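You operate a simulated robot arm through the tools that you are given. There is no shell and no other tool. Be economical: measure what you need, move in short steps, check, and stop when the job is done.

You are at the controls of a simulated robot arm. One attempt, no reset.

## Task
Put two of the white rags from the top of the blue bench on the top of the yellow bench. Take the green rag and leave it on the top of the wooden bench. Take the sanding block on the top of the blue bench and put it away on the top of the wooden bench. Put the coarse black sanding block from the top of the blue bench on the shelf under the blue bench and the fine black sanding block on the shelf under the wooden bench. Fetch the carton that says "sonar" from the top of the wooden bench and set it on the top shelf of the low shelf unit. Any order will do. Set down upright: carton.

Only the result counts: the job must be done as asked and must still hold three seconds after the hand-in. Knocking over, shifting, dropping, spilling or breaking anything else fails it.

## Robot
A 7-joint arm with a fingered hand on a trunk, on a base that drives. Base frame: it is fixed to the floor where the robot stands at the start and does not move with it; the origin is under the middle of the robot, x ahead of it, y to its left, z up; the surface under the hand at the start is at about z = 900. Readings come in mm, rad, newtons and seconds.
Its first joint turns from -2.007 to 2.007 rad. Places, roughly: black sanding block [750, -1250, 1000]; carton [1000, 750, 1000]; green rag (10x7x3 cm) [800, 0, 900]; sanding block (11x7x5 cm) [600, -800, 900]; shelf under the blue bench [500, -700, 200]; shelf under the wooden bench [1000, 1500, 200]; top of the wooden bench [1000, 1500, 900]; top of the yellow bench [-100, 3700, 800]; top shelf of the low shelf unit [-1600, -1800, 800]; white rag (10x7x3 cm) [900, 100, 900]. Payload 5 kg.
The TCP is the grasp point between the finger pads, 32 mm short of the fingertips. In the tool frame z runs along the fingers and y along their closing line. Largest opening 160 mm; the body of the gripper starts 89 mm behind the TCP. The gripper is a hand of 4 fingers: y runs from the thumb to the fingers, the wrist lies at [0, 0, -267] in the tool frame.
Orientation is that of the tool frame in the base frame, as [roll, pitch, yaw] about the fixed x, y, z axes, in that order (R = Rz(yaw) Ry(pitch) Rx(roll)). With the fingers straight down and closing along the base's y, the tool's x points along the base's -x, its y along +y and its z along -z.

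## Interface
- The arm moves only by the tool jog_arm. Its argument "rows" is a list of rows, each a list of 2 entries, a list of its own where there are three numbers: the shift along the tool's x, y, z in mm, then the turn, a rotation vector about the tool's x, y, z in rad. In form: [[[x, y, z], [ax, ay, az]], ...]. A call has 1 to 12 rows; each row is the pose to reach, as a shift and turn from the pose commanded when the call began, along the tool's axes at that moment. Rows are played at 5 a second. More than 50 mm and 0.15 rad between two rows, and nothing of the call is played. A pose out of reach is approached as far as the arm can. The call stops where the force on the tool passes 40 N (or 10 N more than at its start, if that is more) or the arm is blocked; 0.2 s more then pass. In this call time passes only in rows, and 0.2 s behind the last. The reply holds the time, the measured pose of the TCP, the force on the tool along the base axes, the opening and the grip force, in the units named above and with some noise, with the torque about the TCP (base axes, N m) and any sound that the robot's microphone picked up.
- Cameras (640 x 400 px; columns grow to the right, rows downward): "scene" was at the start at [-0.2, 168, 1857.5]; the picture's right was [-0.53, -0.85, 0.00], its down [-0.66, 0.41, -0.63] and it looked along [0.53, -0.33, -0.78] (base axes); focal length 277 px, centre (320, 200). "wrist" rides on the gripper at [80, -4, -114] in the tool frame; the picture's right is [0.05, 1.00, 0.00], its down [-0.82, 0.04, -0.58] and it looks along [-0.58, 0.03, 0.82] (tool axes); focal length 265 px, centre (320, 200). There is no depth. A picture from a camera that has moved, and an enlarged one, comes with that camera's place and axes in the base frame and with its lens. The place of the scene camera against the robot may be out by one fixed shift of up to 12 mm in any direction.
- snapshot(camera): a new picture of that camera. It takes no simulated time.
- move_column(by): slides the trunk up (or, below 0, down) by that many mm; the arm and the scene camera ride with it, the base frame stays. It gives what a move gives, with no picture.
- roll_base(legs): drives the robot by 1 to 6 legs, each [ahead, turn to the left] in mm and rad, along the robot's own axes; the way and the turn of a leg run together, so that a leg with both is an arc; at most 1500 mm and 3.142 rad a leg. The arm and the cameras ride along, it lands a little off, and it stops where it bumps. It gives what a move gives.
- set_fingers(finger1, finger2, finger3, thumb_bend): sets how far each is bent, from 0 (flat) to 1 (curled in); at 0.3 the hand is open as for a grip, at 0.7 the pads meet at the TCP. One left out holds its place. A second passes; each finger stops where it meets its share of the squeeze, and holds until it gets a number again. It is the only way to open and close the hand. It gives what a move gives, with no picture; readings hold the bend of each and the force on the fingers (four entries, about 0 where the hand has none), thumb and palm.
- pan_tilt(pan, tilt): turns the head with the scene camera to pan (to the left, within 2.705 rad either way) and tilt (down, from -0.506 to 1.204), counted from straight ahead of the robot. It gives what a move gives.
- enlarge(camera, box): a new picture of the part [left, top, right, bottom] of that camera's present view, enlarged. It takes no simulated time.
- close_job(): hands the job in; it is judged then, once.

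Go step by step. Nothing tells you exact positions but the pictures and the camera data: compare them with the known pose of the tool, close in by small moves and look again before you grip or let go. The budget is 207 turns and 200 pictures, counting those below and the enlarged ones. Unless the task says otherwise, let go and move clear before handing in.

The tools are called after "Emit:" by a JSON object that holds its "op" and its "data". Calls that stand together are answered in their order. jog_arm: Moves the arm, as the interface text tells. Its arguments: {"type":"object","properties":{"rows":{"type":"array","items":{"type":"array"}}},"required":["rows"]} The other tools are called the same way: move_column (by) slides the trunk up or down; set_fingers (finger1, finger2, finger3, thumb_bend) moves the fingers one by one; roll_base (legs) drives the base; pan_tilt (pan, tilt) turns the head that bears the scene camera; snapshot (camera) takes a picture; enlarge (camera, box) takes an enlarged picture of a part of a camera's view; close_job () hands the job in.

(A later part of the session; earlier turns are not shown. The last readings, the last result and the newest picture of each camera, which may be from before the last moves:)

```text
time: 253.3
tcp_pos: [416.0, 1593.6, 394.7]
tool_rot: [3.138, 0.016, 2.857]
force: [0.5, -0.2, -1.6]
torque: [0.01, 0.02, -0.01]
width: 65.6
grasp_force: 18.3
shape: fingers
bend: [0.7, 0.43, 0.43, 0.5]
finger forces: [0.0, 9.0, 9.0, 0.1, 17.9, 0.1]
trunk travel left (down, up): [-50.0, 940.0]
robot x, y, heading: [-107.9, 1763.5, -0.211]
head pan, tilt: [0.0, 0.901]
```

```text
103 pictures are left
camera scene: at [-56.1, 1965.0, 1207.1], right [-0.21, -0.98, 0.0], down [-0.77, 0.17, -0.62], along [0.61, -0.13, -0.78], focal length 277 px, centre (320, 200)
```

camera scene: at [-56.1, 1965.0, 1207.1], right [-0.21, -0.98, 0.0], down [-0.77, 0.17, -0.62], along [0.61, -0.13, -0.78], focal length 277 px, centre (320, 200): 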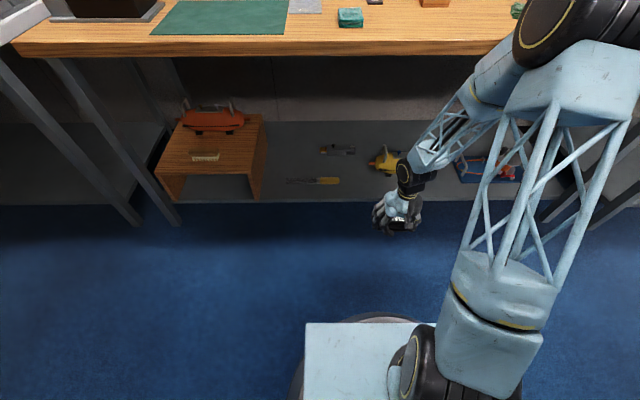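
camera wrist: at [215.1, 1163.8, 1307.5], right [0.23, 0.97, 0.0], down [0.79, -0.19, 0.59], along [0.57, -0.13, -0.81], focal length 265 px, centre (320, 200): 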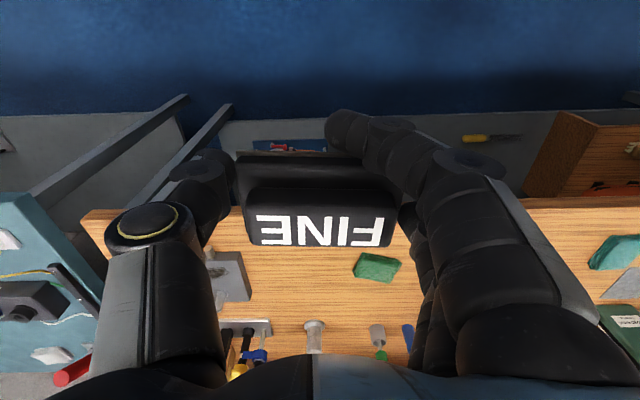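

Emit:
{"op": "move_column", "data": {"by": -50}}

Emit:
{"op": "jog_arm", "data": {"rows": [[[-43, 4, 5], [0, 0, 0]], [[-87, 7, 10], [0, 0, 0]], [[-130, 11, 15], [0, 0, 0]], [[-174, 15, 20], [0, 0, 0]], [[-217, 18, 25], [0, 0, 0]], [[-260, 22, 30], [0, 0, 0]]]}}

Emit:
{"op": "snapshot", "data": {"camera": "scene"}}

Emit:
{"op": "snapshot", "data": {"camera": "wrist"}}

```text
time: 254.2
tcp_pos: [415.7, 1592.9, 346.0]
tool_rot: [3.136, 0.017, 2.856]
force: [0.3, 1.2, -1.7]
torque: [-0.01, 0.06, 0.03]
width: 65.4
grasp_force: 17.8
shape: fingers
bend: [0.7, 0.43, 0.43, 0.5]
finger forces: [0.0, 9.0, 8.9, 0.0, 17.9, 0.0]
trunk travel left (down, up): [0.0, 990.0]
robot x, y, heading: [-109.8, 1765.2, -0.211]
head pan, tilt: [0.0, 0.901]
```

```text
time: 255.7
tcp_pos: [673.7, 1541.0, 319.9]
tool_rot: [3.139, 0.015, 2.856]
force: [-0.9, -0.1, 0.0]
torque: [0.02, 0.04, 0.02]
width: 65.5
grasp_force: 17.8
shape: fingers
bend: [0.7, 0.43, 0.43, 0.5]
finger forces: [0.1, 9.0, 9.0, 0.0, 18.0, 0.1]
trunk travel left (down, up): [0.0, 990.0]
robot x, y, heading: [-110.9, 1765.5, -0.217]
head pan, tilt: [0.0, 0.901]
```

```text
102 pictures are left
camera scene: at [-56.4, 1965.0, 1157.1], right [-0.21, -0.98, 0.0], down [-0.77, 0.17, -0.62], along [0.61, -0.13, -0.78], focal length 277 px, centre (320, 200)
```

scene: 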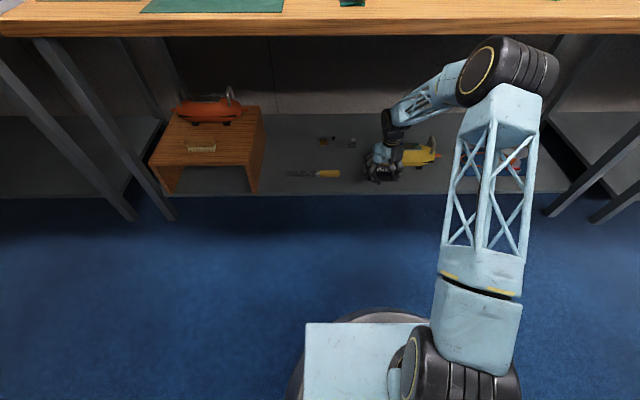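

```text
101 pictures are left
camera wrist: at [592.9, 1560.3, 432.4], right [0.23, 0.97, 0.0], down [0.79, -0.19, 0.59], along [0.57, -0.13, -0.81], focal length 265 px, centre (320, 200)
```

wrist: 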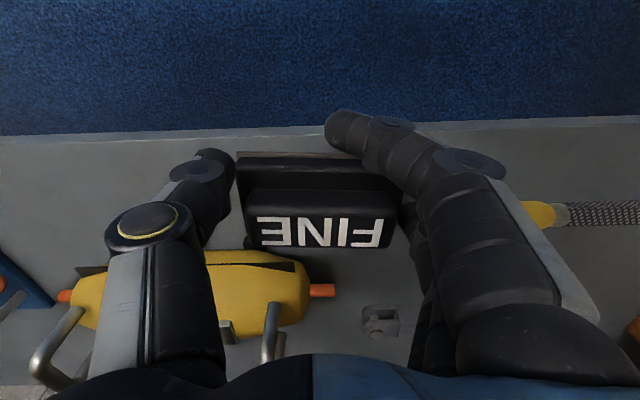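

Space is good. Forward 66 mm more, then lower to contact.

Emit:
{"op": "jog_arm", "data": {"rows": [[[-33, 3, 0], [0, 0, 0]], [[-66, 6, 10], [0, 0, 0]], [[-66, 6, 45], [0, 0, 0]], [[-66, 6, 70], [0, 0, 0]], [[-66, 6, 82], [0, 0, 0]]]}}

Emit:
{"op": "snapshot", "data": {"camera": "wrist"}}

Emit:
{"op": "jog_arm", "data": {"rows": [[[0, 0, 4], [0, 0, 0]], [[0, 0, 8], [0, 0, 0]], [[0, 0, 12], [0, 0, 0]], [[0, 0, 16], [0, 0, 0]], [[0, 0, 20], [0, 0, 0]], [[0, 0, 24], [0, 0, 0]], [[0, 0, 28], [0, 0, 0]]]}}

Emit:
{"op": "snapshot", "data": {"camera": "wrist"}}

```text
time: 256.9
tcp_pos: [737.1, 1527.8, 238.6]
tool_rot: [3.138, 0.017, 2.858]
force: [-0.5, -0.1, -1.9]
torque: [0.05, 0.03, 0.02]
width: 65.6
grasp_force: 17.7
shape: fingers
bend: [0.7, 0.43, 0.43, 0.5]
finger forces: [0.0, 9.0, 9.0, 0.0, 17.9, 0.0]
trunk travel left (down, up): [0.0, 990.0]
robot x, y, heading: [-105.2, 1764.4, -0.216]
head pan, tilt: [0.0, 0.901]
```

```text
100 pictures are left
camera wrist: at [656.6, 1547.6, 351.3], right [0.23, 0.97, 0.0], down [0.79, -0.19, 0.59], along [0.57, -0.13, -0.81], focal length 265 px, centre (320, 200)
```

wrist: 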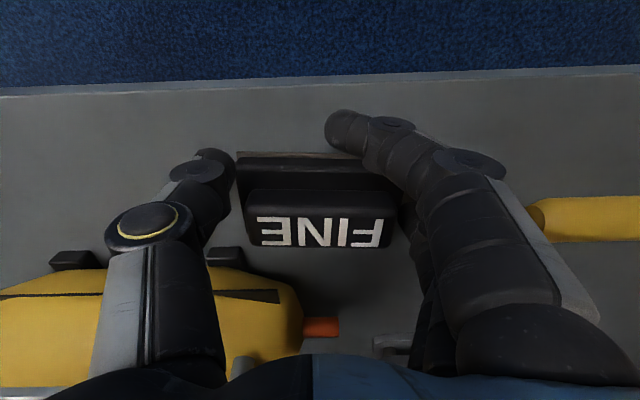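

```text
time: 258.4
tcp_pos: [740.6, 1525.4, 220.1]
tool_rot: [3.14, 0.019, 2.856]
force: [-13.4, 2.4, 26.8]
torque: [-0.03, 0.15, 0.21]
width: 64.7
grasp_force: 18.5
shape: fingers
bend: [0.7, 0.43, 0.43, 0.5]
finger forces: [0.0, 9.2, 9.0, 0.0, 19.4, 0.1]
trunk travel left (down, up): [0.0, 990.0]
robot x, y, heading: [-112.3, 1767.3, -0.21]
head pan, tilt: [0.0, 0.901]
stopped in row 7: the force on the tool passed its limit at 45 N (the readings are from after the stop); the commanded pose is now the measured one
```

```text
99 pictures are left
camera wrist: at [658.3, 1546.1, 330.4], right [0.23, 0.97, 0.0], down [0.78, -0.19, 0.59], along [0.58, -0.14, -0.8], focal length 265 px, centre (320, 200)
```

wrist: 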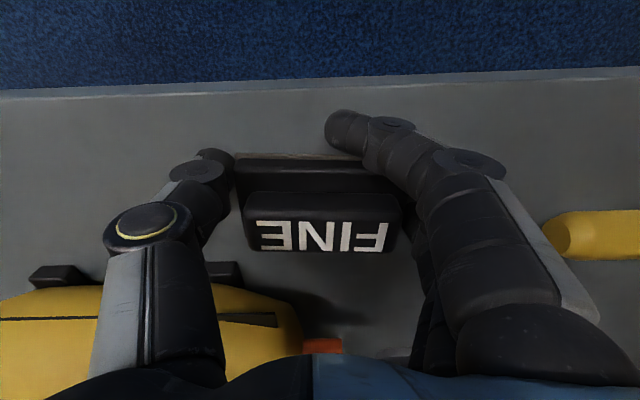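

Contact. Open partially, lift and check.

Emit:
{"op": "set_fingers", "data": {"finger1": 0.35, "finger2": 0.35, "finger3": 0.35, "thumb_bend": 0.36}}

Emit:
{"op": "jog_arm", "data": {"rows": [[[0, 0, -25], [0, 0, 0]], [[0, 0, -60], [0, 0, 0]], [[0, 0, -100], [0, 0, 0]]]}}

Emit:
{"op": "snapshot", "data": {"camera": "wrist"}}

```text
time: 259.4
tcp_pos: [739.0, 1525.6, 216.1]
tool_rot: [3.14, 0.018, 2.855]
force: [-1.4, -3.7, 8.8]
torque: [0.41, 0.21, 0.13]
width: 120.5
grasp_force: 5.1
shape: fingers
bend: [0.69, 0.35, 0.35, 0.36]
finger forces: [8.9, 0.0, 0.0, 0.1, 0.2, 0.0]
trunk travel left (down, up): [0.0, 990.0]
robot x, y, heading: [-112.3, 1764.3, -0.211]
head pan, tilt: [0.0, 0.901]
```

```text
time: 260.2
tcp_pos: [737.2, 1527.2, 317.4]
tool_rot: [3.139, 0.018, 2.855]
force: [0.3, 0.7, -1.4]
torque: [-0.05, 0.01, 0.01]
width: 149.1
grasp_force: 0.0
shape: fingers
bend: [0.35, 0.35, 0.35, 0.36]
finger forces: [0.0, 0.1, 0.1, 0.0, 0.0, 0.0]
trunk travel left (down, up): [0.0, 990.0]
robot x, y, heading: [-113.4, 1765.1, -0.213]
head pan, tilt: [0.0, 0.901]
```

```text
98 pictures are left
camera wrist: at [656.4, 1547.4, 428.6], right [0.23, 0.97, 0.0], down [0.78, -0.19, 0.59], along [0.58, -0.14, -0.81], focal length 265 px, centre (320, 200)
```

wrist: 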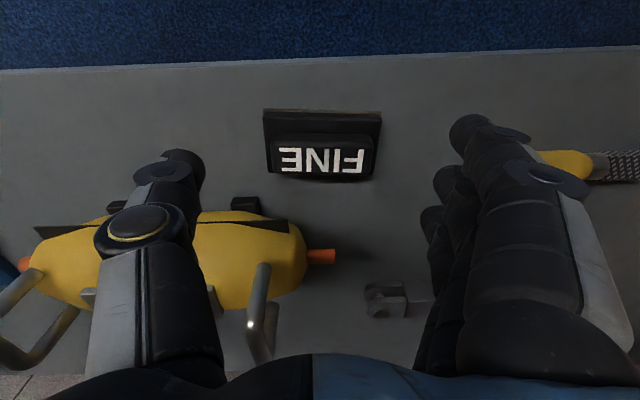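

FINE is placed. Retract and raise, then drive to the white rags.

Emit:
{"op": "jog_arm", "data": {"rows": [[[40, -3, -4], [0, 0, 0]], [[80, -7, -8], [0, 0, 0]], [[120, -10, -12], [0, 0, 0]], [[160, -13, -16], [0, 0, 0]], [[200, -17, -20], [0, 0, 0]], [[240, -20, -24], [0, 0, 0]], [[280, -23, -28], [0, 0, 0]], [[320, -27, -32], [0, 0, 0]]]}}

Emit:
{"op": "move_column", "data": {"by": 400}}

Emit:
{"op": "move_column", "data": {"by": 400}}

Emit:
{"op": "snapshot", "data": {"camera": "scene"}}

```text
time: 262.0
tcp_pos: [423.6, 1592.2, 341.0]
tool_rot: [3.139, 0.018, 2.855]
force: [-0.3, -0.4, -0.5]
torque: [-0.04, 0.01, -0.01]
width: 148.9
grasp_force: 0.0
shape: fingers
bend: [0.35, 0.35, 0.35, 0.36]
finger forces: [0.1, 0.0, 0.1, 0.1, 0.0, 0.0]
trunk travel left (down, up): [0.0, 990.0]
robot x, y, heading: [-107.7, 1764.3, -0.213]
head pan, tilt: [0.0, 0.901]
```

```text
time: 265.8
tcp_pos: [424.1, 1591.9, 740.8]
tool_rot: [-3.141, 0.018, 2.856]
force: [0.3, 0.1, 0.4]
torque: [0.03, -0.02, -0.03]
width: 149.0
grasp_force: 0.0
shape: fingers
bend: [0.35, 0.35, 0.35, 0.36]
finger forces: [0.0, 0.1, 0.0, 0.0, 0.1, 0.0]
trunk travel left (down, up): [-400.0, 590.0]
robot x, y, heading: [-109.5, 1760.5, -0.214]
head pan, tilt: [0.0, 0.901]
```

```text
time: 269.6
tcp_pos: [423.4, 1591.8, 1140.7]
tool_rot: [3.14, 0.018, 2.855]
force: [0.4, -0.6, -0.3]
torque: [-0.02, -0.04, -0.02]
width: 149.1
grasp_force: 0.1
shape: fingers
bend: [0.35, 0.35, 0.35, 0.36]
finger forces: [0.1, 0.0, 0.1, 0.0, 0.0, 0.0]
trunk travel left (down, up): [-800.0, 190.0]
robot x, y, heading: [-112.2, 1766.8, -0.215]
head pan, tilt: [0.0, 0.901]
```

```text
97 pictures are left
camera scene: at [-56.1, 1965.0, 1957.1], right [-0.21, -0.98, 0.0], down [-0.77, 0.17, -0.62], along [0.61, -0.13, -0.78], focal length 277 px, centre (320, 200)
```

scene: 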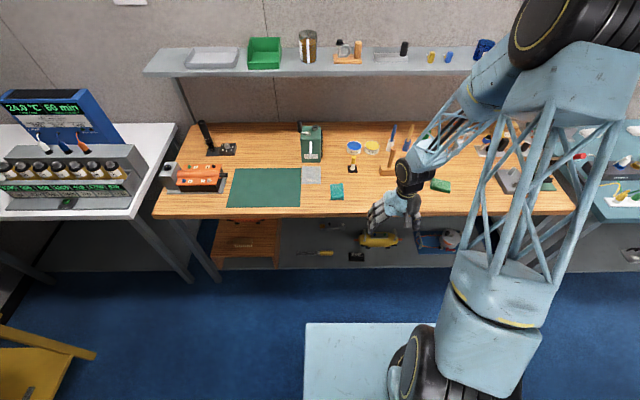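

Emit:
{"op": "move_column", "data": {"by": 80}}

Emit:
{"op": "roll_base", "data": {"legs": [[180, 0], [0, -1.558], [1339, 0], [0, 1.571], [255, 0]]}}

Emit:
{"op": "snapshot", "data": {"camera": "wrist"}}

```text
time: 270.8
tcp_pos: [424.0, 1591.6, 1220.8]
tool_rot: [3.139, 0.019, 2.856]
force: [0.2, -0.1, -0.1]
torque: [0.01, 0.01, -0.01]
width: 148.8
grasp_force: 0.1
shape: fingers
bend: [0.35, 0.35, 0.35, 0.36]
finger forces: [0.0, 0.0, 0.1, 0.1, 0.0, 0.1]
trunk travel left (down, up): [-880.0, 110.0]
robot x, y, heading: [-108.8, 1767.3, -0.211]
head pan, tilt: [0.0, 0.901]
```

```text
time: 288.0
tcp_pos: [584.8, 184.7, 1220.3]
tool_rot: [3.14, 0.017, 2.848]
force: [0.6, -0.4, 0.3]
torque: [-0.02, 0.04, 0.01]
width: 149.2
grasp_force: 0.0
shape: fingers
bend: [0.35, 0.35, 0.35, 0.36]
finger forces: [0.0, 0.0, 0.0, 0.0, 0.1, 0.1]
trunk travel left (down, up): [-880.0, 110.0]
robot x, y, heading: [52.1, 359.6, -0.218]
head pan, tilt: [0.0, 0.901]
```

```text
96 pictures are left
camera wrist: at [503.5, 204.8, 1332.6], right [0.24, 0.97, 0.0], down [0.78, -0.19, 0.59], along [0.57, -0.14, -0.81], focal length 265 px, centre (320, 200)
```

wrist: 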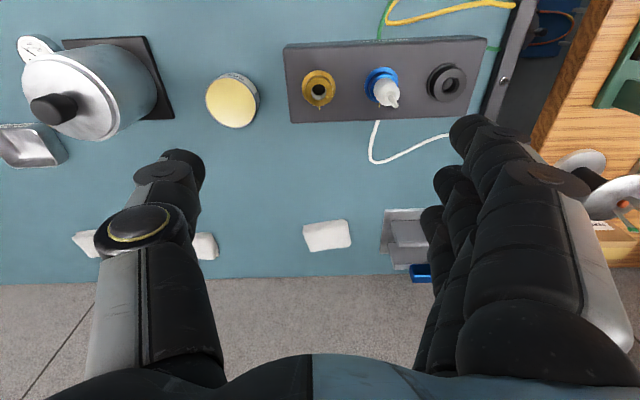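

The left neighbour of this rag is close to a grey stand, so I'd rather take the other two white rags. Shift the base right by 300 mm.

Emit:
{"op": "roll_base", "data": {"legs": [[-200, 0], [0, -1.55], [310, 0], [0, 1.565], [200, 0]]}}

Emit:
{"op": "snapshot", "data": {"camera": "wrist"}}

```text
time: 300.5
tcp_pos: [529.0, -106.5, 1220.3]
tool_rot: [3.139, 0.018, 2.868]
force: [-0.1, -0.4, 0.6]
torque: [0.02, 0.03, -0.02]
width: 148.8
grasp_force: 0.1
shape: fingers
bend: [0.35, 0.35, 0.35, 0.36]
finger forces: [0.0, 0.0, 0.1, 0.1, 0.0, 0.0]
trunk travel left (down, up): [-880.0, 110.0]
robot x, y, heading: [-7.8, 56.4, -0.2]
head pan, tilt: [0.0, 0.901]
```

```text
95 pictures are left
camera wrist: at [447.8, -87.4, 1332.5], right [0.22, 0.98, 0.0], down [0.79, -0.18, 0.59], along [0.58, -0.13, -0.81], focal length 265 px, centre (320, 200)
```

wrist: 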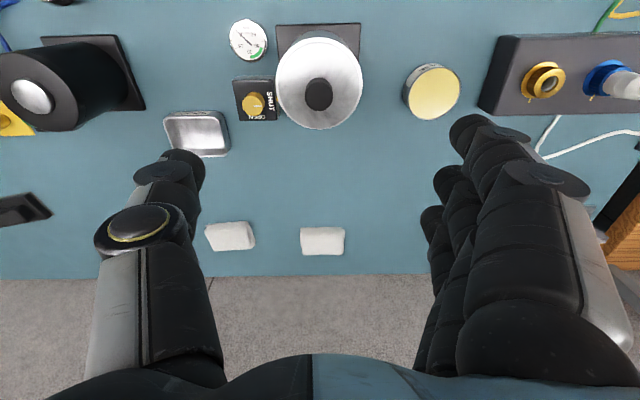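

Rags at about (847,-173) and (789,-359). Going over the first.

Emit:
{"op": "jog_arm", "data": {"rows": [[[-41, 3, 15], [0, 0, 0]], [[-81, 6, 30], [0, 0, 0]], [[-122, 8, 45], [0, 0, -0.02]], [[-162, 11, 60], [0, 0, -0.04]], [[-203, 14, 75], [0, 0, -0.05]], [[-244, 17, 90], [0, 0, -0.05]], [[-284, 20, 105], [0, 0, -0.05]], [[-323, 22, 120], [0, 0, -0.05]]]}}

Emit:
{"op": "snapshot", "data": {"camera": "wrist"}}

```text
time: 302.3
tcp_pos: [847.7, -172.3, 1107.0]
tool_rot: [3.141, 0.018, 2.92]
force: [0.4, -0.1, 0.1]
torque: [0.04, 0.02, 0.01]
width: 149.3
grasp_force: 0.1
shape: fingers
bend: [0.35, 0.35, 0.35, 0.36]
finger forces: [0.0, 0.0, 0.0, 0.1, 0.0, 0.0]
trunk travel left (down, up): [-880.0, 110.0]
robot x, y, heading: [-6.7, 61.9, -0.202]
head pan, tilt: [0.0, 0.901]
```

```text
94 pictures are left
camera wrist: at [766.4, -158.3, 1218.2], right [0.17, 0.99, 0.0], down [0.79, -0.14, 0.59], along [0.58, -0.1, -0.81], focal length 265 px, centre (320, 200)
```

wrist: 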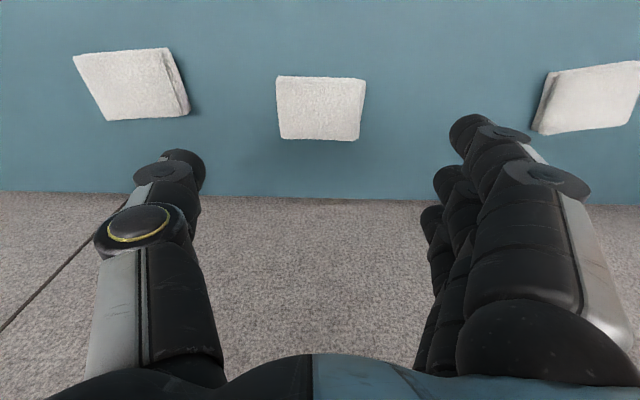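

Emit:
{"op": "jog_arm", "data": {"rows": [[[-2, 0, 45], [0, 0, 0.02]], [[-3, 0, 90], [0, 0, 0.03]], [[-4, 0, 135], [0, 0, 0.03]], [[-4, 0, 158], [0, 0, 0.03]]]}}

Emit:
{"op": "snapshot", "data": {"camera": "wrist"}}

```text
time: 303.3
tcp_pos: [855.0, -175.9, 949.8]
tool_rot: [3.139, 0.019, 2.886]
force: [0.6, -0.8, 0.6]
torque: [0.01, 0.01, 0.01]
width: 149.1
grasp_force: 0.1
shape: fingers
bend: [0.35, 0.35, 0.35, 0.36]
finger forces: [0.0, 0.0, 0.0, 0.1, 0.0, 0.0]
trunk travel left (down, up): [-880.0, 110.0]
robot x, y, heading: [-6.0, 60.0, -0.202]
head pan, tilt: [0.0, 0.901]
```

```text
93 pictures are left
camera wrist: at [772.6, -157.9, 1061.1], right [0.2, 0.98, 0.0], down [0.79, -0.16, 0.59], along [0.58, -0.12, -0.81], focal length 265 px, centre (320, 200)
```

wrist: 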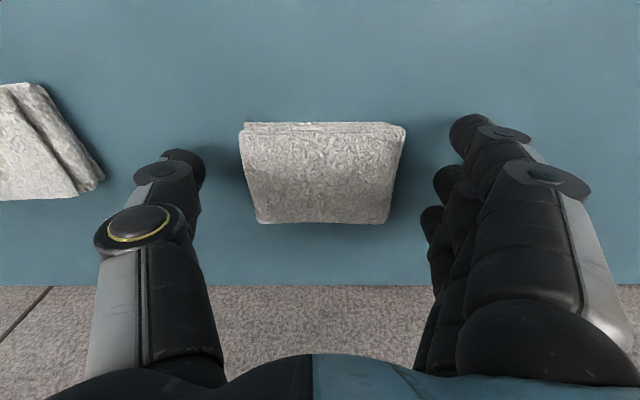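

Well aligned. Lower 9 mm, close, lift and fold back.

Emit:
{"op": "jog_arm", "data": {"rows": [[[0, 0, 9], [0, 0, 0]]]}}

Emit:
{"op": "set_fingers", "data": {"finger1": 0.7, "finger2": 0.7, "finger3": 0.7, "thumb_bend": 0.7}}

Emit:
{"op": "jog_arm", "data": {"rows": [[[0, 0, -30], [0, 0, 0]], [[0, 0, -75], [0, 0, 0]], [[0, 0, -120], [0, 0, 0]], [[0, 0, -165], [0, 0, 0]], [[0, 0, -210], [0, 0, 0]], [[0, 0, -255], [0, 0, 0]], [[40, 0, -265], [0, 0, 0]], [[82, 0, -265], [0, 0, 0]], [[124, 0, -265], [0, 0, 0]], [[166, 0, -265], [0, 0, 0]], [[208, 0, -265], [0, 0, 0]], [[250, 0, -265], [0, 0, 0]]]}}

Emit:
{"op": "snapshot", "data": {"camera": "wrist"}}

```text
time: 303.7
tcp_pos: [854.4, -174.4, 939.5]
tool_rot: [3.139, 0.019, 2.887]
force: [-0.6, 0.4, -0.6]
torque: [0.02, -0.03, 0.05]
width: 149.4
grasp_force: 0.0
shape: fingers
bend: [0.35, 0.35, 0.35, 0.36]
finger forces: [0.1, 0.1, 0.0, 0.0, 0.0, 0.0]
trunk travel left (down, up): [-880.0, 110.0]
robot x, y, heading: [-4.7, 58.7, -0.203]
head pan, tilt: [0.0, 0.901]
```

```text
time: 304.7
tcp_pos: [853.7, -174.8, 940.0]
tool_rot: [3.14, 0.018, 2.89]
force: [0.5, 0.4, 3.9]
torque: [0.3, 0.04, -0.08]
width: 100.5
grasp_force: 26.2
shape: fingers
bend: [0.49, 0.48, 0.47, 0.53]
finger forces: [11.5, 8.3, 8.2, 0.1, 23.7, 0.0]
trunk travel left (down, up): [-880.0, 110.0]
robot x, y, heading: [-7.8, 60.1, -0.205]
head pan, tilt: [0.0, 0.901]
```

```text
time: 307.3
tcp_pos: [606.8, -109.3, 1201.0]
tool_rot: [3.14, 0.022, 2.888]
force: [-0.5, -0.8, -0.7]
torque: [0.01, 0.0, 0.0]
width: 100.5
grasp_force: 24.2
shape: fingers
bend: [0.49, 0.48, 0.47, 0.53]
finger forces: [7.7, 8.1, 7.9, 0.0, 23.9, 0.0]
trunk travel left (down, up): [-880.0, 110.0]
robot x, y, heading: [-6.0, 61.8, -0.204]
head pan, tilt: [0.0, 0.901]
```

```text
92 pictures are left
camera wrist: at [525.3, -92.2, 1313.8], right [0.2, 0.98, 0.0], down [0.79, -0.16, 0.59], along [0.58, -0.12, -0.8], focal length 265 px, centre (320, 200)
```

wrist: 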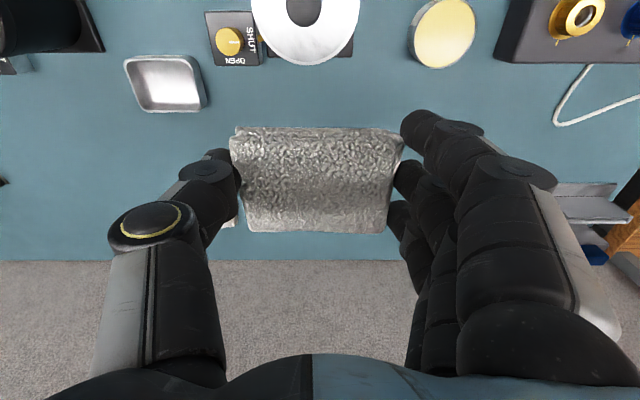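

Rag held. Drive to the yellow bench.

Emit:
{"op": "roll_base", "data": {"legs": [[-240, 0], [0, 1.575], [1150, 0], [1130, 0]]}}

Emit:
{"op": "pan_tilt", "data": {"pan": 0.2, "tilt": 0.7}}

Emit:
{"op": "snapshot", "data": {"camera": "scene"}}

Emit:
{"op": "snapshot", "data": {"camera": "wrist"}}

```text
time: 323.9
tcp_pos: [426.6, 2958.4, 1201.2]
tool_rot: [3.139, 0.019, -1.837]
force: [0.1, -0.2, -1.4]
torque: [-0.01, 0.05, -0.01]
width: 100.5
grasp_force: 23.2
shape: fingers
bend: [0.49, 0.48, 0.47, 0.53]
finger forces: [7.3, 8.2, 7.9, 0.0, 23.6, 0.1]
trunk travel left (down, up): [-880.0, 110.0]
robot x, y, heading: [250.2, 2343.7, 1.355]
head pan, tilt: [0.0, 0.901]
```

```text
time: 324.7
tcp_pos: [426.8, 2958.1, 1201.8]
tool_rot: [3.139, 0.02, -1.836]
force: [-0.1, 0.4, -1.7]
torque: [0.02, -0.03, 0.03]
width: 100.4
grasp_force: 24.0
shape: fingers
bend: [0.49, 0.48, 0.47, 0.53]
finger forces: [7.3, 8.2, 8.0, 0.0, 23.6, 0.0]
trunk travel left (down, up): [-880.0, 110.0]
robot x, y, heading: [243.4, 2341.6, 1.354]
head pan, tilt: [0.201, 0.7]
```

```text
91 pictures are left
camera scene: at [34.2, 2420.5, 2053.2], right [1.0, -0.02, 0.0], down [-0.01, -0.64, -0.76], along [0.01, 0.76, -0.64], focal length 277 px, centre (320, 200)
```

scene: 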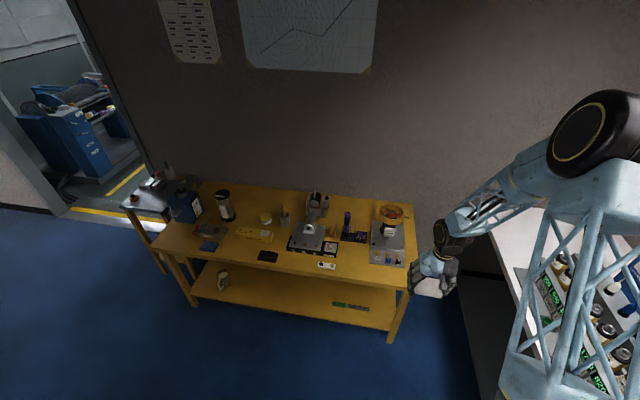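

```text
90 pictures are left
camera wrist: at [408.7, 2878.7, 1313.3], right [-0.98, 0.21, 0.0], down [0.17, 0.79, 0.59], along [0.13, 0.58, -0.81], focal length 265 px, centre (320, 200)
```

wrist: 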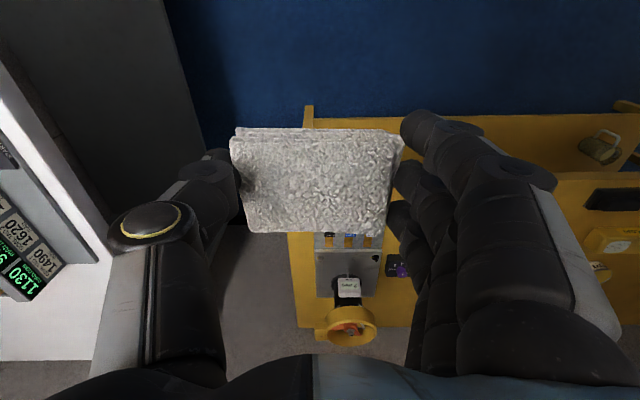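

Emit:
{"op": "enlarge", "data": {"camera": "scene", "box": [130, 160, 450, 300]}}

```text
2.00 times, centred on (290, 230) of scene
camera zoom: at [34.2, 2420.5, 2053.2], right [1.0, -0.02, 0.0], down [-0.01, -0.64, -0.76], along [0.01, 0.76, -0.64], focal length 555 px, centre (380, 140)
```

zoom: 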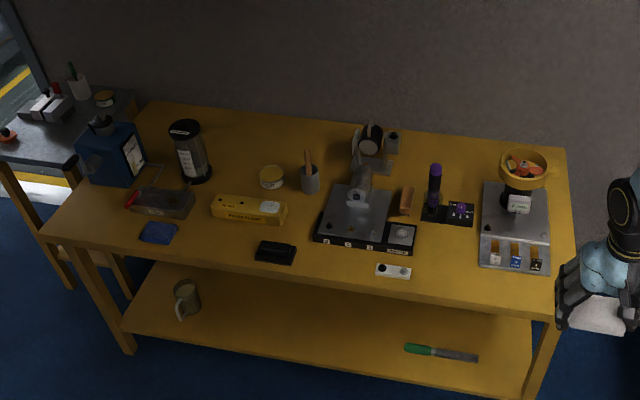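

The bench's free spot is right of the white label, before the purple board (about x=228, y=3379). I move the base there.

Emit:
{"op": "roll_base", "data": {"legs": [[0, 0.84], [379, 0], [0, -0.823]]}}

Emit:
{"op": "snapshot", "data": {"camera": "scene"}}

Emit:
{"op": "snapshot", "data": {"camera": "wrist"}}

```text
time: 331.6
tcp_pos: [189.5, 3271.4, 1201.4]
tool_rot: [3.14, 0.019, -1.817]
force: [-0.5, 0.2, -0.8]
torque: [-0.02, 0.0, -0.02]
width: 100.5
grasp_force: 23.7
shape: fingers
bend: [0.49, 0.48, 0.47, 0.53]
finger forces: [6.9, 8.3, 8.1, 0.0, 23.3, 0.0]
trunk travel left (down, up): [-880.0, 110.0]
robot x, y, heading: [23.8, 2652.2, 1.372]
head pan, tilt: [0.201, 0.7]
```

```text
88 pictures are left
camera scene: at [-192.0, 2725.1, 2053.3], right [1.0, 0.01, 0.0], down [0.0, -0.64, -0.76], along [0.0, 0.76, -0.64], focal length 277 px, centre (320, 200)
```

scene: 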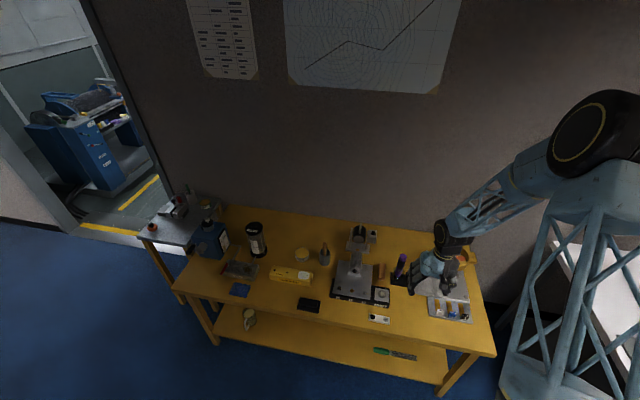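

```text
87 pictures are left
camera wrist: at [172.7, 3191.0, 1313.3], right [-0.98, 0.19, 0.0], down [0.16, 0.79, 0.59], along [0.11, 0.58, -0.81], focal length 265 px, centre (320, 200)
```

wrist: 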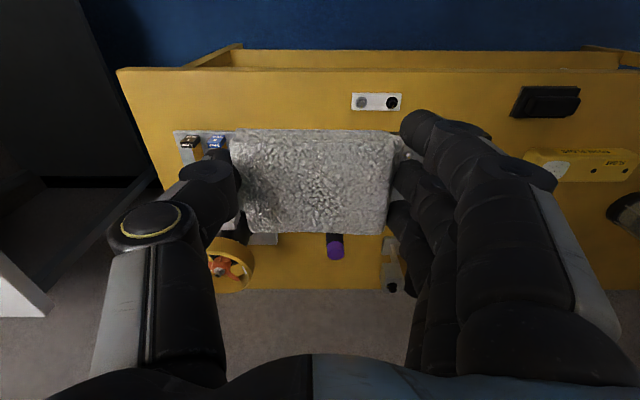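

Emit:
{"op": "jog_arm", "data": {"rows": [[[-33, -3, 0], [0, 0, 0]], [[-66, -6, 0], [0, 0, 0]], [[-97, -9, 0], [0, 0, 0]]]}}

Emit:
{"op": "move_column", "data": {"by": -240}}

Emit:
{"op": "snapshot", "data": {"camera": "wrist"}}

Emit:
{"op": "enlarge", "data": {"camera": "scene", "box": [280, 140, 500, 300]}}

```text
time: 332.4
tcp_pos: [222.1, 3364.1, 1200.8]
tool_rot: [3.139, 0.018, -1.819]
force: [0.7, 0.9, -0.7]
torque: [-0.05, 0.05, -0.03]
width: 100.0
grasp_force: 23.1
shape: fingers
bend: [0.49, 0.48, 0.47, 0.53]
finger forces: [7.0, 8.3, 8.1, 0.0, 23.4, 0.0]
trunk travel left (down, up): [-880.0, 110.0]
robot x, y, heading: [26.7, 2652.6, 1.375]
head pan, tilt: [0.201, 0.7]
```

```text
time: 334.9
tcp_pos: [222.1, 3363.8, 962.4]
tool_rot: [3.137, 0.02, -1.819]
force: [-0.5, -0.3, -0.7]
torque: [-0.01, -0.01, 0.03]
width: 100.4
grasp_force: 23.0
shape: fingers
bend: [0.49, 0.48, 0.47, 0.53]
finger forces: [6.9, 8.3, 8.1, 0.1, 23.3, 0.0]
trunk travel left (down, up): [-640.0, 350.0]
robot x, y, heading: [20.9, 2655.5, 1.374]
head pan, tilt: [0.201, 0.7]
```

```text
86 pictures are left
camera wrist: at [205.3, 3283.1, 1074.3], right [-0.98, 0.19, 0.0], down [0.16, 0.79, 0.59], along [0.11, 0.58, -0.81], focal length 265 px, centre (320, 200)
```

wrist: 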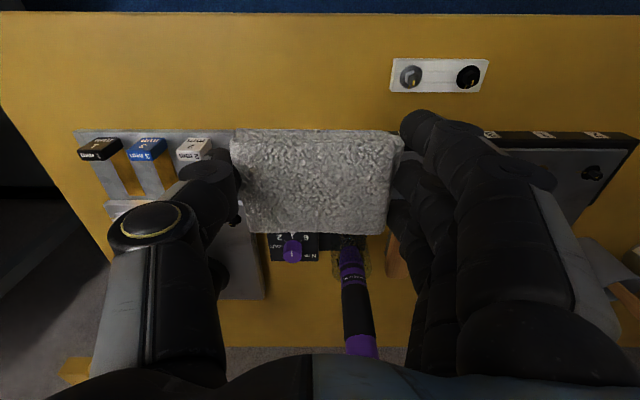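

```text
2.50 times, centred on (390, 220) of scene
camera zoom: at [-192.4, 2725.0, 1813.3], right [1.0, 0.01, 0.0], down [0.0, -0.64, -0.76], along [0.0, 0.76, -0.64], focal length 693 px, centre (145, 150)
```

zoom: 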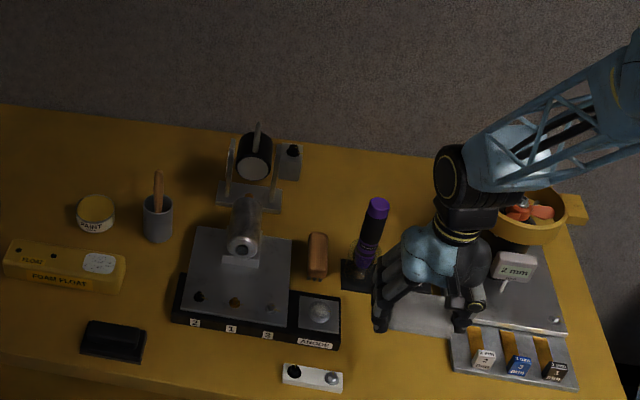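

Landing spot is fine; I shift 28 mm inwards and slightly toward the machine to clear the white label, then lower.

Emit:
{"op": "jog_arm", "data": {"rows": [[[-28, -5, 0], [0, 0, 0]], [[-28, -5, 40], [0, 0, 0]], [[-28, -5, 75], [0, 0, 0]]]}}

Emit:
{"op": "snapshot", "data": {"camera": "wrist"}}

Emit:
{"op": "enlarge", "data": {"camera": "scene", "box": [360, 200, 500, 300]}}

```text
time: 335.7
tcp_pos: [233.0, 3391.9, 889.8]
tool_rot: [3.139, 0.019, -1.817]
force: [-0.1, -0.3, 0.3]
torque: [-0.03, 0.0, -0.03]
width: 100.2
grasp_force: 23.5
shape: fingers
bend: [0.49, 0.48, 0.47, 0.53]
finger forces: [6.8, 8.1, 8.1, 0.0, 23.3, 0.0]
trunk travel left (down, up): [-640.0, 350.0]
robot x, y, heading: [27.6, 2653.7, 1.375]
head pan, tilt: [0.201, 0.7]
```

```text
84 pictures are left
camera wrist: at [217.6, 3311.4, 1001.1], right [-0.98, 0.19, 0.0], down [0.16, 0.79, 0.59], along [0.11, 0.58, -0.81], focal length 265 px, centre (320, 200)
```

wrist: 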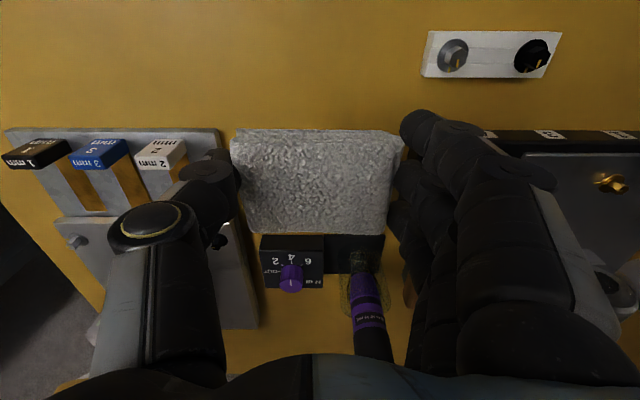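

```text
4.00 times, centred on (430, 250) of scene
camera zoom: at [-192.1, 2725.7, 1813.3], right [1.0, 0.01, 0.0], down [0.0, -0.64, -0.76], along [0.0, 0.76, -0.64], focal length 1109 px, centre (-120, 0)
```

zoom: 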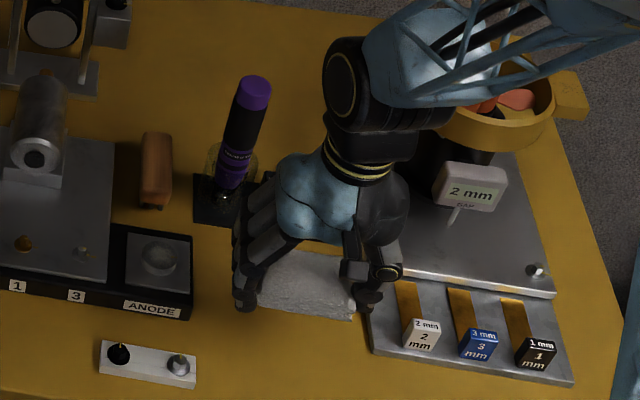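

The thumb would be near the machine's plate; shift 14 mm away and lower to contact.

Emit:
{"op": "jog_arm", "data": {"rows": [[[0, 14, 0], [0, 0, 0]], [[0, 14, 20], [0, 0, 0]], [[0, 14, 30], [0, 0, 0]], [[0, 14, 36], [0, 0, 0]], [[0, 14, 41], [0, 0, 0]], [[0, 14, 45], [0, 0, 0]], [[0, 14, 49], [0, 0, 0]], [[0, 14, 53], [0, 0, 0]]]}}

Emit:
{"op": "snapshot", "data": {"camera": "wrist"}}

```text
time: 337.5
tcp_pos: [219.9, 3395.3, 835.8]
tool_rot: [3.139, 0.019, -1.816]
force: [0.2, 0.3, -0.4]
torque: [-0.01, 0.0, -0.02]
width: 100.4
grasp_force: 23.3
shape: fingers
bend: [0.49, 0.48, 0.47, 0.53]
finger forces: [6.8, 8.2, 8.1, 0.1, 23.3, 0.1]
trunk travel left (down, up): [-640.0, 350.0]
robot x, y, heading: [26.6, 2652.2, 1.373]
head pan, tilt: [0.201, 0.7]
```

```text
82 pictures are left
camera wrist: at [203.7, 3314.7, 947.2], right [-0.98, 0.19, 0.0], down [0.16, 0.79, 0.59], along [0.11, 0.58, -0.81], focal length 265 px, centre (320, 200)
```

wrist: 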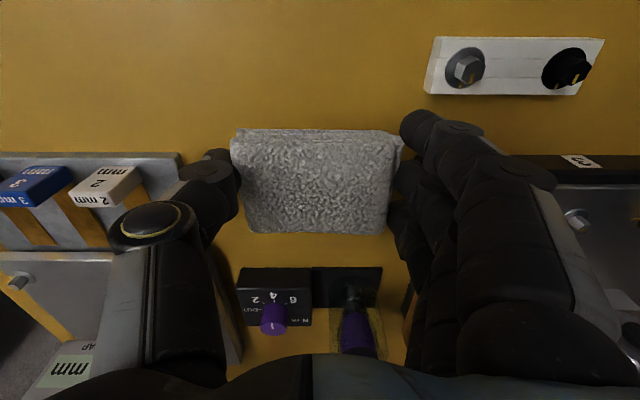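

Emit:
{"op": "jog_arm", "data": {"rows": [[[0, 0, 4], [0, 0, 0]], [[0, 0, 8], [0, 0, 0]], [[0, 0, 12], [0, 0, 0]], [[0, 0, 16], [0, 0, 0]], [[0, 0, 20], [0, 0, 0]], [[0, 0, 24], [0, 0, 0]], [[0, 0, 28], [0, 0, 0]], [[0, 0, 32], [0, 0, 0]], [[0, 0, 36], [0, 0, 0]], [[0, 0, 40], [0, 0, 0]]]}}

Emit:
{"op": "snapshot", "data": {"camera": "wrist"}}

```text
time: 339.7
tcp_pos: [221.4, 3395.8, 794.2]
tool_rot: [3.141, 0.021, -1.816]
force: [0.1, -0.3, -1.0]
torque: [-0.03, 0.02, -0.02]
width: 100.5
grasp_force: 23.0
shape: fingers
bend: [0.49, 0.48, 0.47, 0.53]
finger forces: [6.9, 8.3, 8.1, 0.1, 23.2, 0.1]
trunk travel left (down, up): [-640.0, 350.0]
robot x, y, heading: [26.0, 2655.6, 1.379]
head pan, tilt: [0.201, 0.7]
```

```text
81 pictures are left
camera wrist: at [204.3, 3315.6, 906.7], right [-0.98, 0.19, 0.0], down [0.16, 0.79, 0.59], along [0.11, 0.58, -0.81], focal length 265 px, centre (320, 200)
```

wrist: 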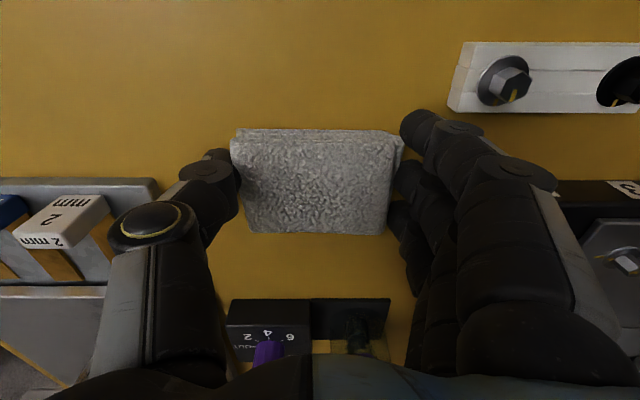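

The table is lower than thought; I shift a little away from the white label and go on down.

Emit:
{"op": "jog_arm", "data": {"rows": [[[-20, -15, 0], [0, 0, 0]], [[-20, -15, 5], [0, 0, 0]], [[-20, -15, 10], [0, 0, 0]], [[-20, -15, 14], [0, 0, 0]], [[-20, -15, 18], [0, 0, 0]], [[-20, -15, 22], [0, 0, 0]], [[-20, -15, 26], [0, 0, 0]], [[-20, -15, 30], [0, 0, 0]], [[-20, -15, 34], [0, 0, 0]], [[-20, -15, 38], [0, 0, 0]], [[-20, -15, 42], [0, 0, 0]]]}}

Emit:
{"op": "snapshot", "data": {"camera": "wrist"}}

```text
time: 340.6
tcp_pos: [237.8, 3415.0, 789.9]
tool_rot: [3.139, 0.026, -1.815]
force: [-4.2, -3.0, 25.0]
torque: [-0.63, 1.72, 0.16]
width: 95.0
grasp_force: 33.6
shape: fingers
bend: [0.54, 0.47, 0.46, 0.54]
finger forces: [30.4, 8.9, 8.5, 0.0, 19.3, 0.1]
trunk travel left (down, up): [-640.0, 350.0]
robot x, y, heading: [26.3, 2653.0, 1.38]
head pan, tilt: [0.201, 0.7]
stopped in row 4: the force on the tool passed its limit at 46 N (the readings are from after the stop); the commanded pose is now the measured one
```

```text
80 pictures are left
camera wrist: at [221.3, 3333.6, 901.6], right [-0.98, 0.19, 0.0], down [0.15, 0.79, 0.6], along [0.11, 0.59, -0.8], focal length 265 px, centre (320, 200)
```

wrist: 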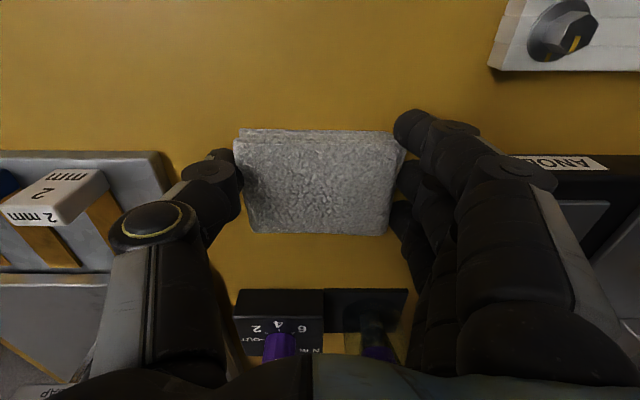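

Contact with the table (z≈750). Release gently and lift.

Emit:
{"op": "set_fingers", "data": {"finger1": 0.42, "finger2": 0.42, "finger3": 0.42, "thumb_bend": 0.4}}

Emit:
{"op": "jog_arm", "data": {"rows": [[[0, 0, -8], [0, 0, 0]], [[0, 0, -40], [0, 0, 0]], [[0, 0, -80], [0, 0, 0]]]}}

Emit:
{"op": "snapshot", "data": {"camera": "wrist"}}

```text
time: 341.6
tcp_pos: [238.9, 3412.9, 788.9]
tool_rot: [3.14, 0.024, -1.817]
force: [2.8, -4.9, 19.3]
torque: [-0.43, 1.43, 0.43]
width: 128.8
grasp_force: 9.1
shape: fingers
bend: [0.43, 0.42, 0.42, 0.4]
finger forces: [17.6, 1.7, 0.0, 0.1, 0.0, 0.0]
trunk travel left (down, up): [-640.0, 350.0]
robot x, y, heading: [21.0, 2657.3, 1.38]
head pan, tilt: [0.201, 0.7]
```

```text
time: 342.4
tcp_pos: [239.9, 3411.7, 867.0]
tool_rot: [3.138, 0.02, -1.817]
force: [-0.3, -0.5, 0.1]
torque: [0.04, -0.02, 0.0]
width: 127.0
grasp_force: 0.1
shape: fingers
bend: [0.42, 0.42, 0.42, 0.4]
finger forces: [0.0, 0.1, 0.1, 0.0, 0.0, 0.0]
trunk travel left (down, up): [-640.0, 350.0]
robot x, y, heading: [21.9, 2655.3, 1.375]
head pan, tilt: [0.201, 0.7]
```

```text
79 pictures are left
camera wrist: at [223.4, 3330.7, 978.3], right [-0.98, 0.19, 0.0], down [0.16, 0.79, 0.59], along [0.11, 0.58, -0.8], focal length 265 px, centre (320, 200)
```

wrist: 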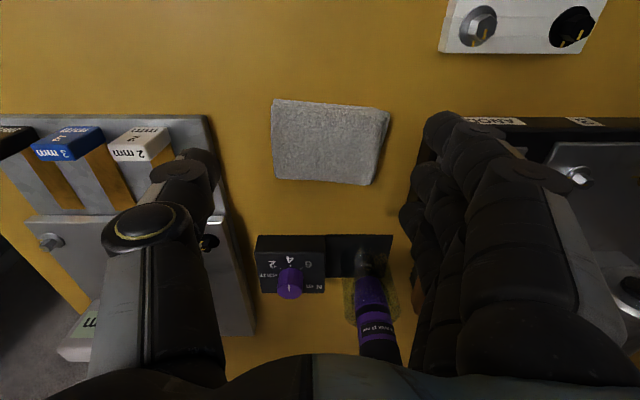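

Emit:
{"op": "move_column", "data": {"by": 330}}

Emit:
{"op": "enlarge", "data": {"camera": "scene", "box": [300, 220, 500, 350]}}

Emit:
{"op": "snapshot", "data": {"camera": "wrist"}}

```text
time: 345.7
tcp_pos: [240.5, 3411.6, 1194.2]
tool_rot: [3.137, 0.021, -1.817]
force: [0.7, -0.2, 0.5]
torque: [0.01, 0.02, -0.01]
width: 126.8
grasp_force: 0.1
shape: fingers
bend: [0.42, 0.42, 0.42, 0.4]
finger forces: [0.0, 0.0, 0.0, 0.0, 0.1, 0.0]
trunk travel left (down, up): [-970.0, 20.0]
robot x, y, heading: [27.0, 2652.7, 1.378]
head pan, tilt: [0.201, 0.7]
```

```text
3.08 times, centred on (400, 285) of scene
camera zoom: at [-192.4, 2725.1, 2143.2], right [1.0, 0.01, 0.0], down [0.0, -0.64, -0.76], along [0.0, 0.76, -0.64], focal length 853 px, centre (74, -62)
```

zoom: 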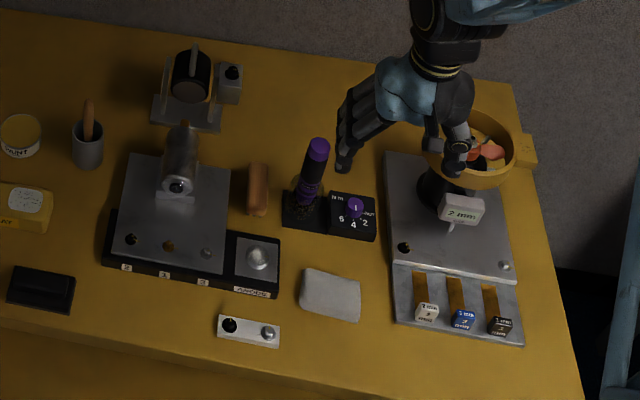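

```text
77 pictures are left
camera wrist: at [223.7, 3331.4, 1307.7], right [-0.98, 0.19, 0.0], down [0.16, 0.79, 0.59], along [0.11, 0.58, -0.8], focal length 265 px, centre (320, 200)
```

wrist: 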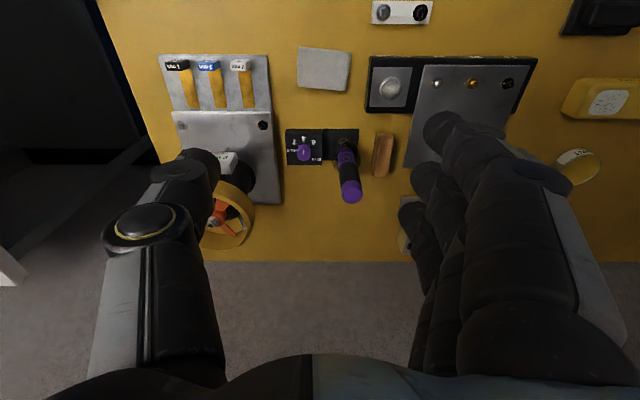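

The first white rag lies well on the yellow bench and nothing moved. Back for the second.

Emit:
{"op": "jog_arm", "data": {"rows": [[[45, 0, 0], [0, 0, 0]], [[90, 0, 0], [0, 0, 0]], [[135, 0, 0], [0, 0, 0]], [[180, 0, 0], [0, 0, 0]]]}}

Emit:
{"op": "roll_base", "data": {"legs": [[0, -1.577], [225, 0], [0, -1.571], [1370, 0], [1370, 0], [0, 1.571]]}}

Emit:
{"op": "roll_base", "data": {"legs": [[250, 0]]}}

Emit:
{"op": "snapshot", "data": {"camera": "wrist"}}

```text
time: 346.7
tcp_pos: [196.1, 3236.5, 1194.0]
tool_rot: [3.138, 0.022, -1.815]
force: [0.0, -0.4, 0.1]
torque: [-0.03, -0.06, -0.04]
width: 126.7
grasp_force: 0.0
shape: fingers
bend: [0.42, 0.42, 0.42, 0.4]
finger forces: [0.0, 0.0, 0.0, 0.1, 0.1, 0.0]
trunk travel left (down, up): [-970.0, 20.0]
robot x, y, heading: [25.3, 2655.4, 1.376]
head pan, tilt: [0.201, 0.7]
```

```text
time: 373.1
tcp_pos: [274.4, -194.6, 1193.9]
tool_rot: [3.139, 0.02, 2.895]
force: [-0.1, -0.1, 0.6]
torque: [-0.01, -0.01, -0.02]
width: 127.0
grasp_force: 0.1
shape: fingers
bend: [0.42, 0.42, 0.42, 0.4]
finger forces: [0.0, 0.0, 0.1, 0.0, 0.0, 0.0]
trunk travel left (down, up): [-970.0, 20.0]
robot x, y, heading: [-310.9, -22.8, -0.196]
head pan, tilt: [0.201, 0.7]
```

```text
time: 374.9
tcp_pos: [520.1, -242.3, 1193.1]
tool_rot: [3.139, 0.02, 2.895]
force: [0.5, -0.4, -0.1]
torque: [0.03, 0.05, 0.0]
width: 127.1
grasp_force: 0.1
shape: fingers
bend: [0.42, 0.42, 0.42, 0.4]
finger forces: [0.1, 0.0, 0.0, 0.0, 0.0, 0.0]
trunk travel left (down, up): [-970.0, 20.0]
robot x, y, heading: [-66.3, -65.8, -0.195]
head pan, tilt: [0.201, 0.7]
```

```text
76 pictures are left
camera wrist: at [438.3, -226.0, 1304.7], right [0.19, 0.98, 0.0], down [0.79, -0.16, 0.59], along [0.58, -0.11, -0.8], focal length 265 px, centre (320, 200)
```

wrist: 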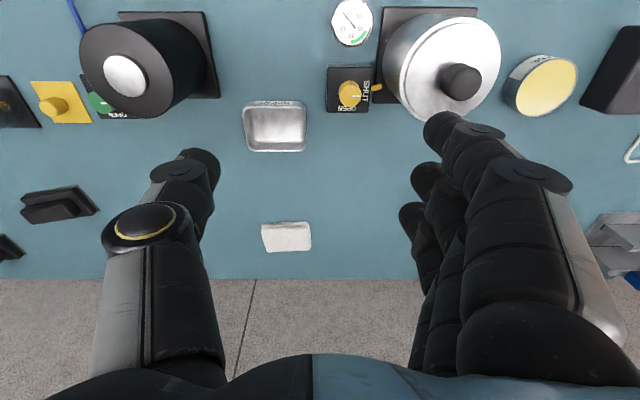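

Emit:
{"op": "set_fingers", "data": {"finger1": 0.34, "finger2": 0.34, "finger3": 0.34, "thumb_bend": 0.34}}

Emit:
{"op": "jog_arm", "data": {"rows": [[[-36, -6, 12], [0, 0, 0]], [[-72, -12, 25], [0, 0, 0]], [[-108, -19, 37], [0, 0, 0]], [[-144, -25, 50], [0, 0, 0]], [[-180, -31, 62], [0, 0, 0]], [[-217, -37, 75], [0, 0, 0]], [[-253, -44, 88], [0, 0, 0]], [[-287, -50, 100], [0, 0, 0]]]}}

Emit:
{"op": "snapshot", "data": {"camera": "wrist"}}

```text
time: 375.9
tcp_pos: [519.4, -242.5, 1193.0]
tool_rot: [3.137, 0.021, 2.893]
force: [0.3, -0.5, -0.1]
torque: [-0.04, 0.01, 0.01]
width: 154.4
grasp_force: 0.1
shape: fingers
bend: [0.34, 0.34, 0.34, 0.34]
finger forces: [0.0, 0.1, 0.0, 0.0, 0.0, 0.0]
trunk travel left (down, up): [-970.0, 20.0]
robot x, y, heading: [-61.7, -67.1, -0.198]
head pan, tilt: [0.201, 0.7]
```

```text
time: 377.8
tcp_pos: [789.1, -361.6, 1099.9]
tool_rot: [3.138, 0.018, 2.894]
force: [-0.6, 0.0, -0.2]
torque: [0.03, 0.02, -0.01]
width: 154.4
grasp_force: 0.0
shape: fingers
bend: [0.34, 0.34, 0.34, 0.34]
finger forces: [0.0, 0.0, 0.0, 0.1, 0.1, 0.0]
trunk travel left (down, up): [-970.0, 20.0]
robot x, y, heading: [-60.0, -65.8, -0.199]
head pan, tilt: [0.201, 0.7]
```

```text
75 pictures are left
camera wrist: at [707.1, -345.4, 1211.0], right [0.19, 0.98, 0.0], down [0.79, -0.16, 0.59], along [0.58, -0.11, -0.8], focal length 265 px, centre (320, 200)
```

wrist: 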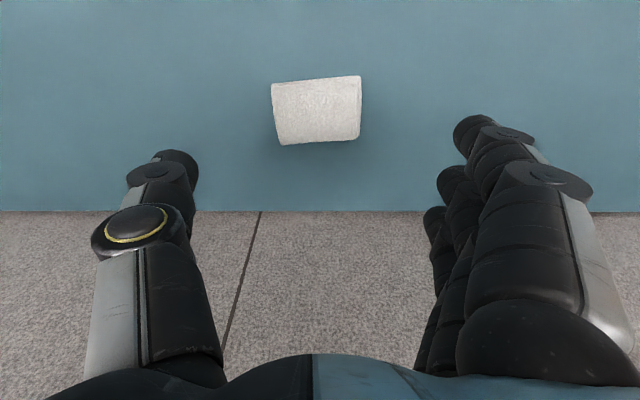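

Emit:
{"op": "jog_arm", "data": {"rows": [[[-2, -1, 45], [0, 0, -0.05]], [[-3, -2, 90], [0, 0, -0.09]], [[-4, -2, 130], [0, 0, -0.09]], [[-4, -2, 151], [0, 0, -0.09]]]}}

Emit:
{"op": "snapshot", "data": {"camera": "wrist"}}

```text
time: 378.8
tcp_pos: [793.9, -364.4, 949.9]
tool_rot: [3.14, 0.022, 2.983]
force: [1.2, 0.4, 0.5]
torque: [0.02, 0.07, -0.01]
width: 154.3
grasp_force: 0.0
shape: fingers
bend: [0.34, 0.34, 0.34, 0.34]
finger forces: [0.0, 0.0, 0.1, 0.0, 0.1, 0.0]
trunk travel left (down, up): [-970.0, 20.0]
robot x, y, heading: [-65.9, -69.3, -0.197]
head pan, tilt: [0.201, 0.7]
```

```text
74 pictures are left
camera wrist: at [711.7, -355.7, 1061.5], right [0.11, 0.99, 0.0], down [0.8, -0.09, 0.6], along [0.59, -0.06, -0.8], focal length 265 px, centre (320, 200)
```

wrist: 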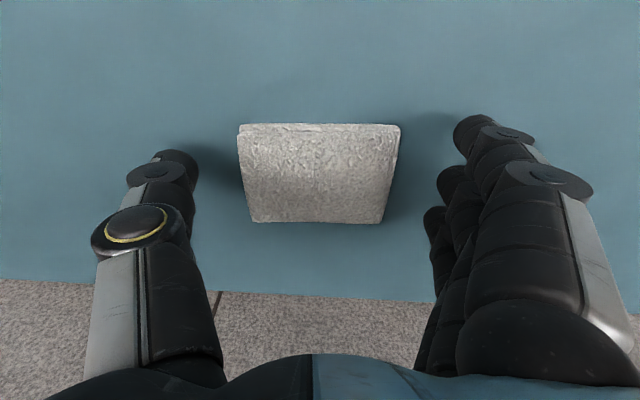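

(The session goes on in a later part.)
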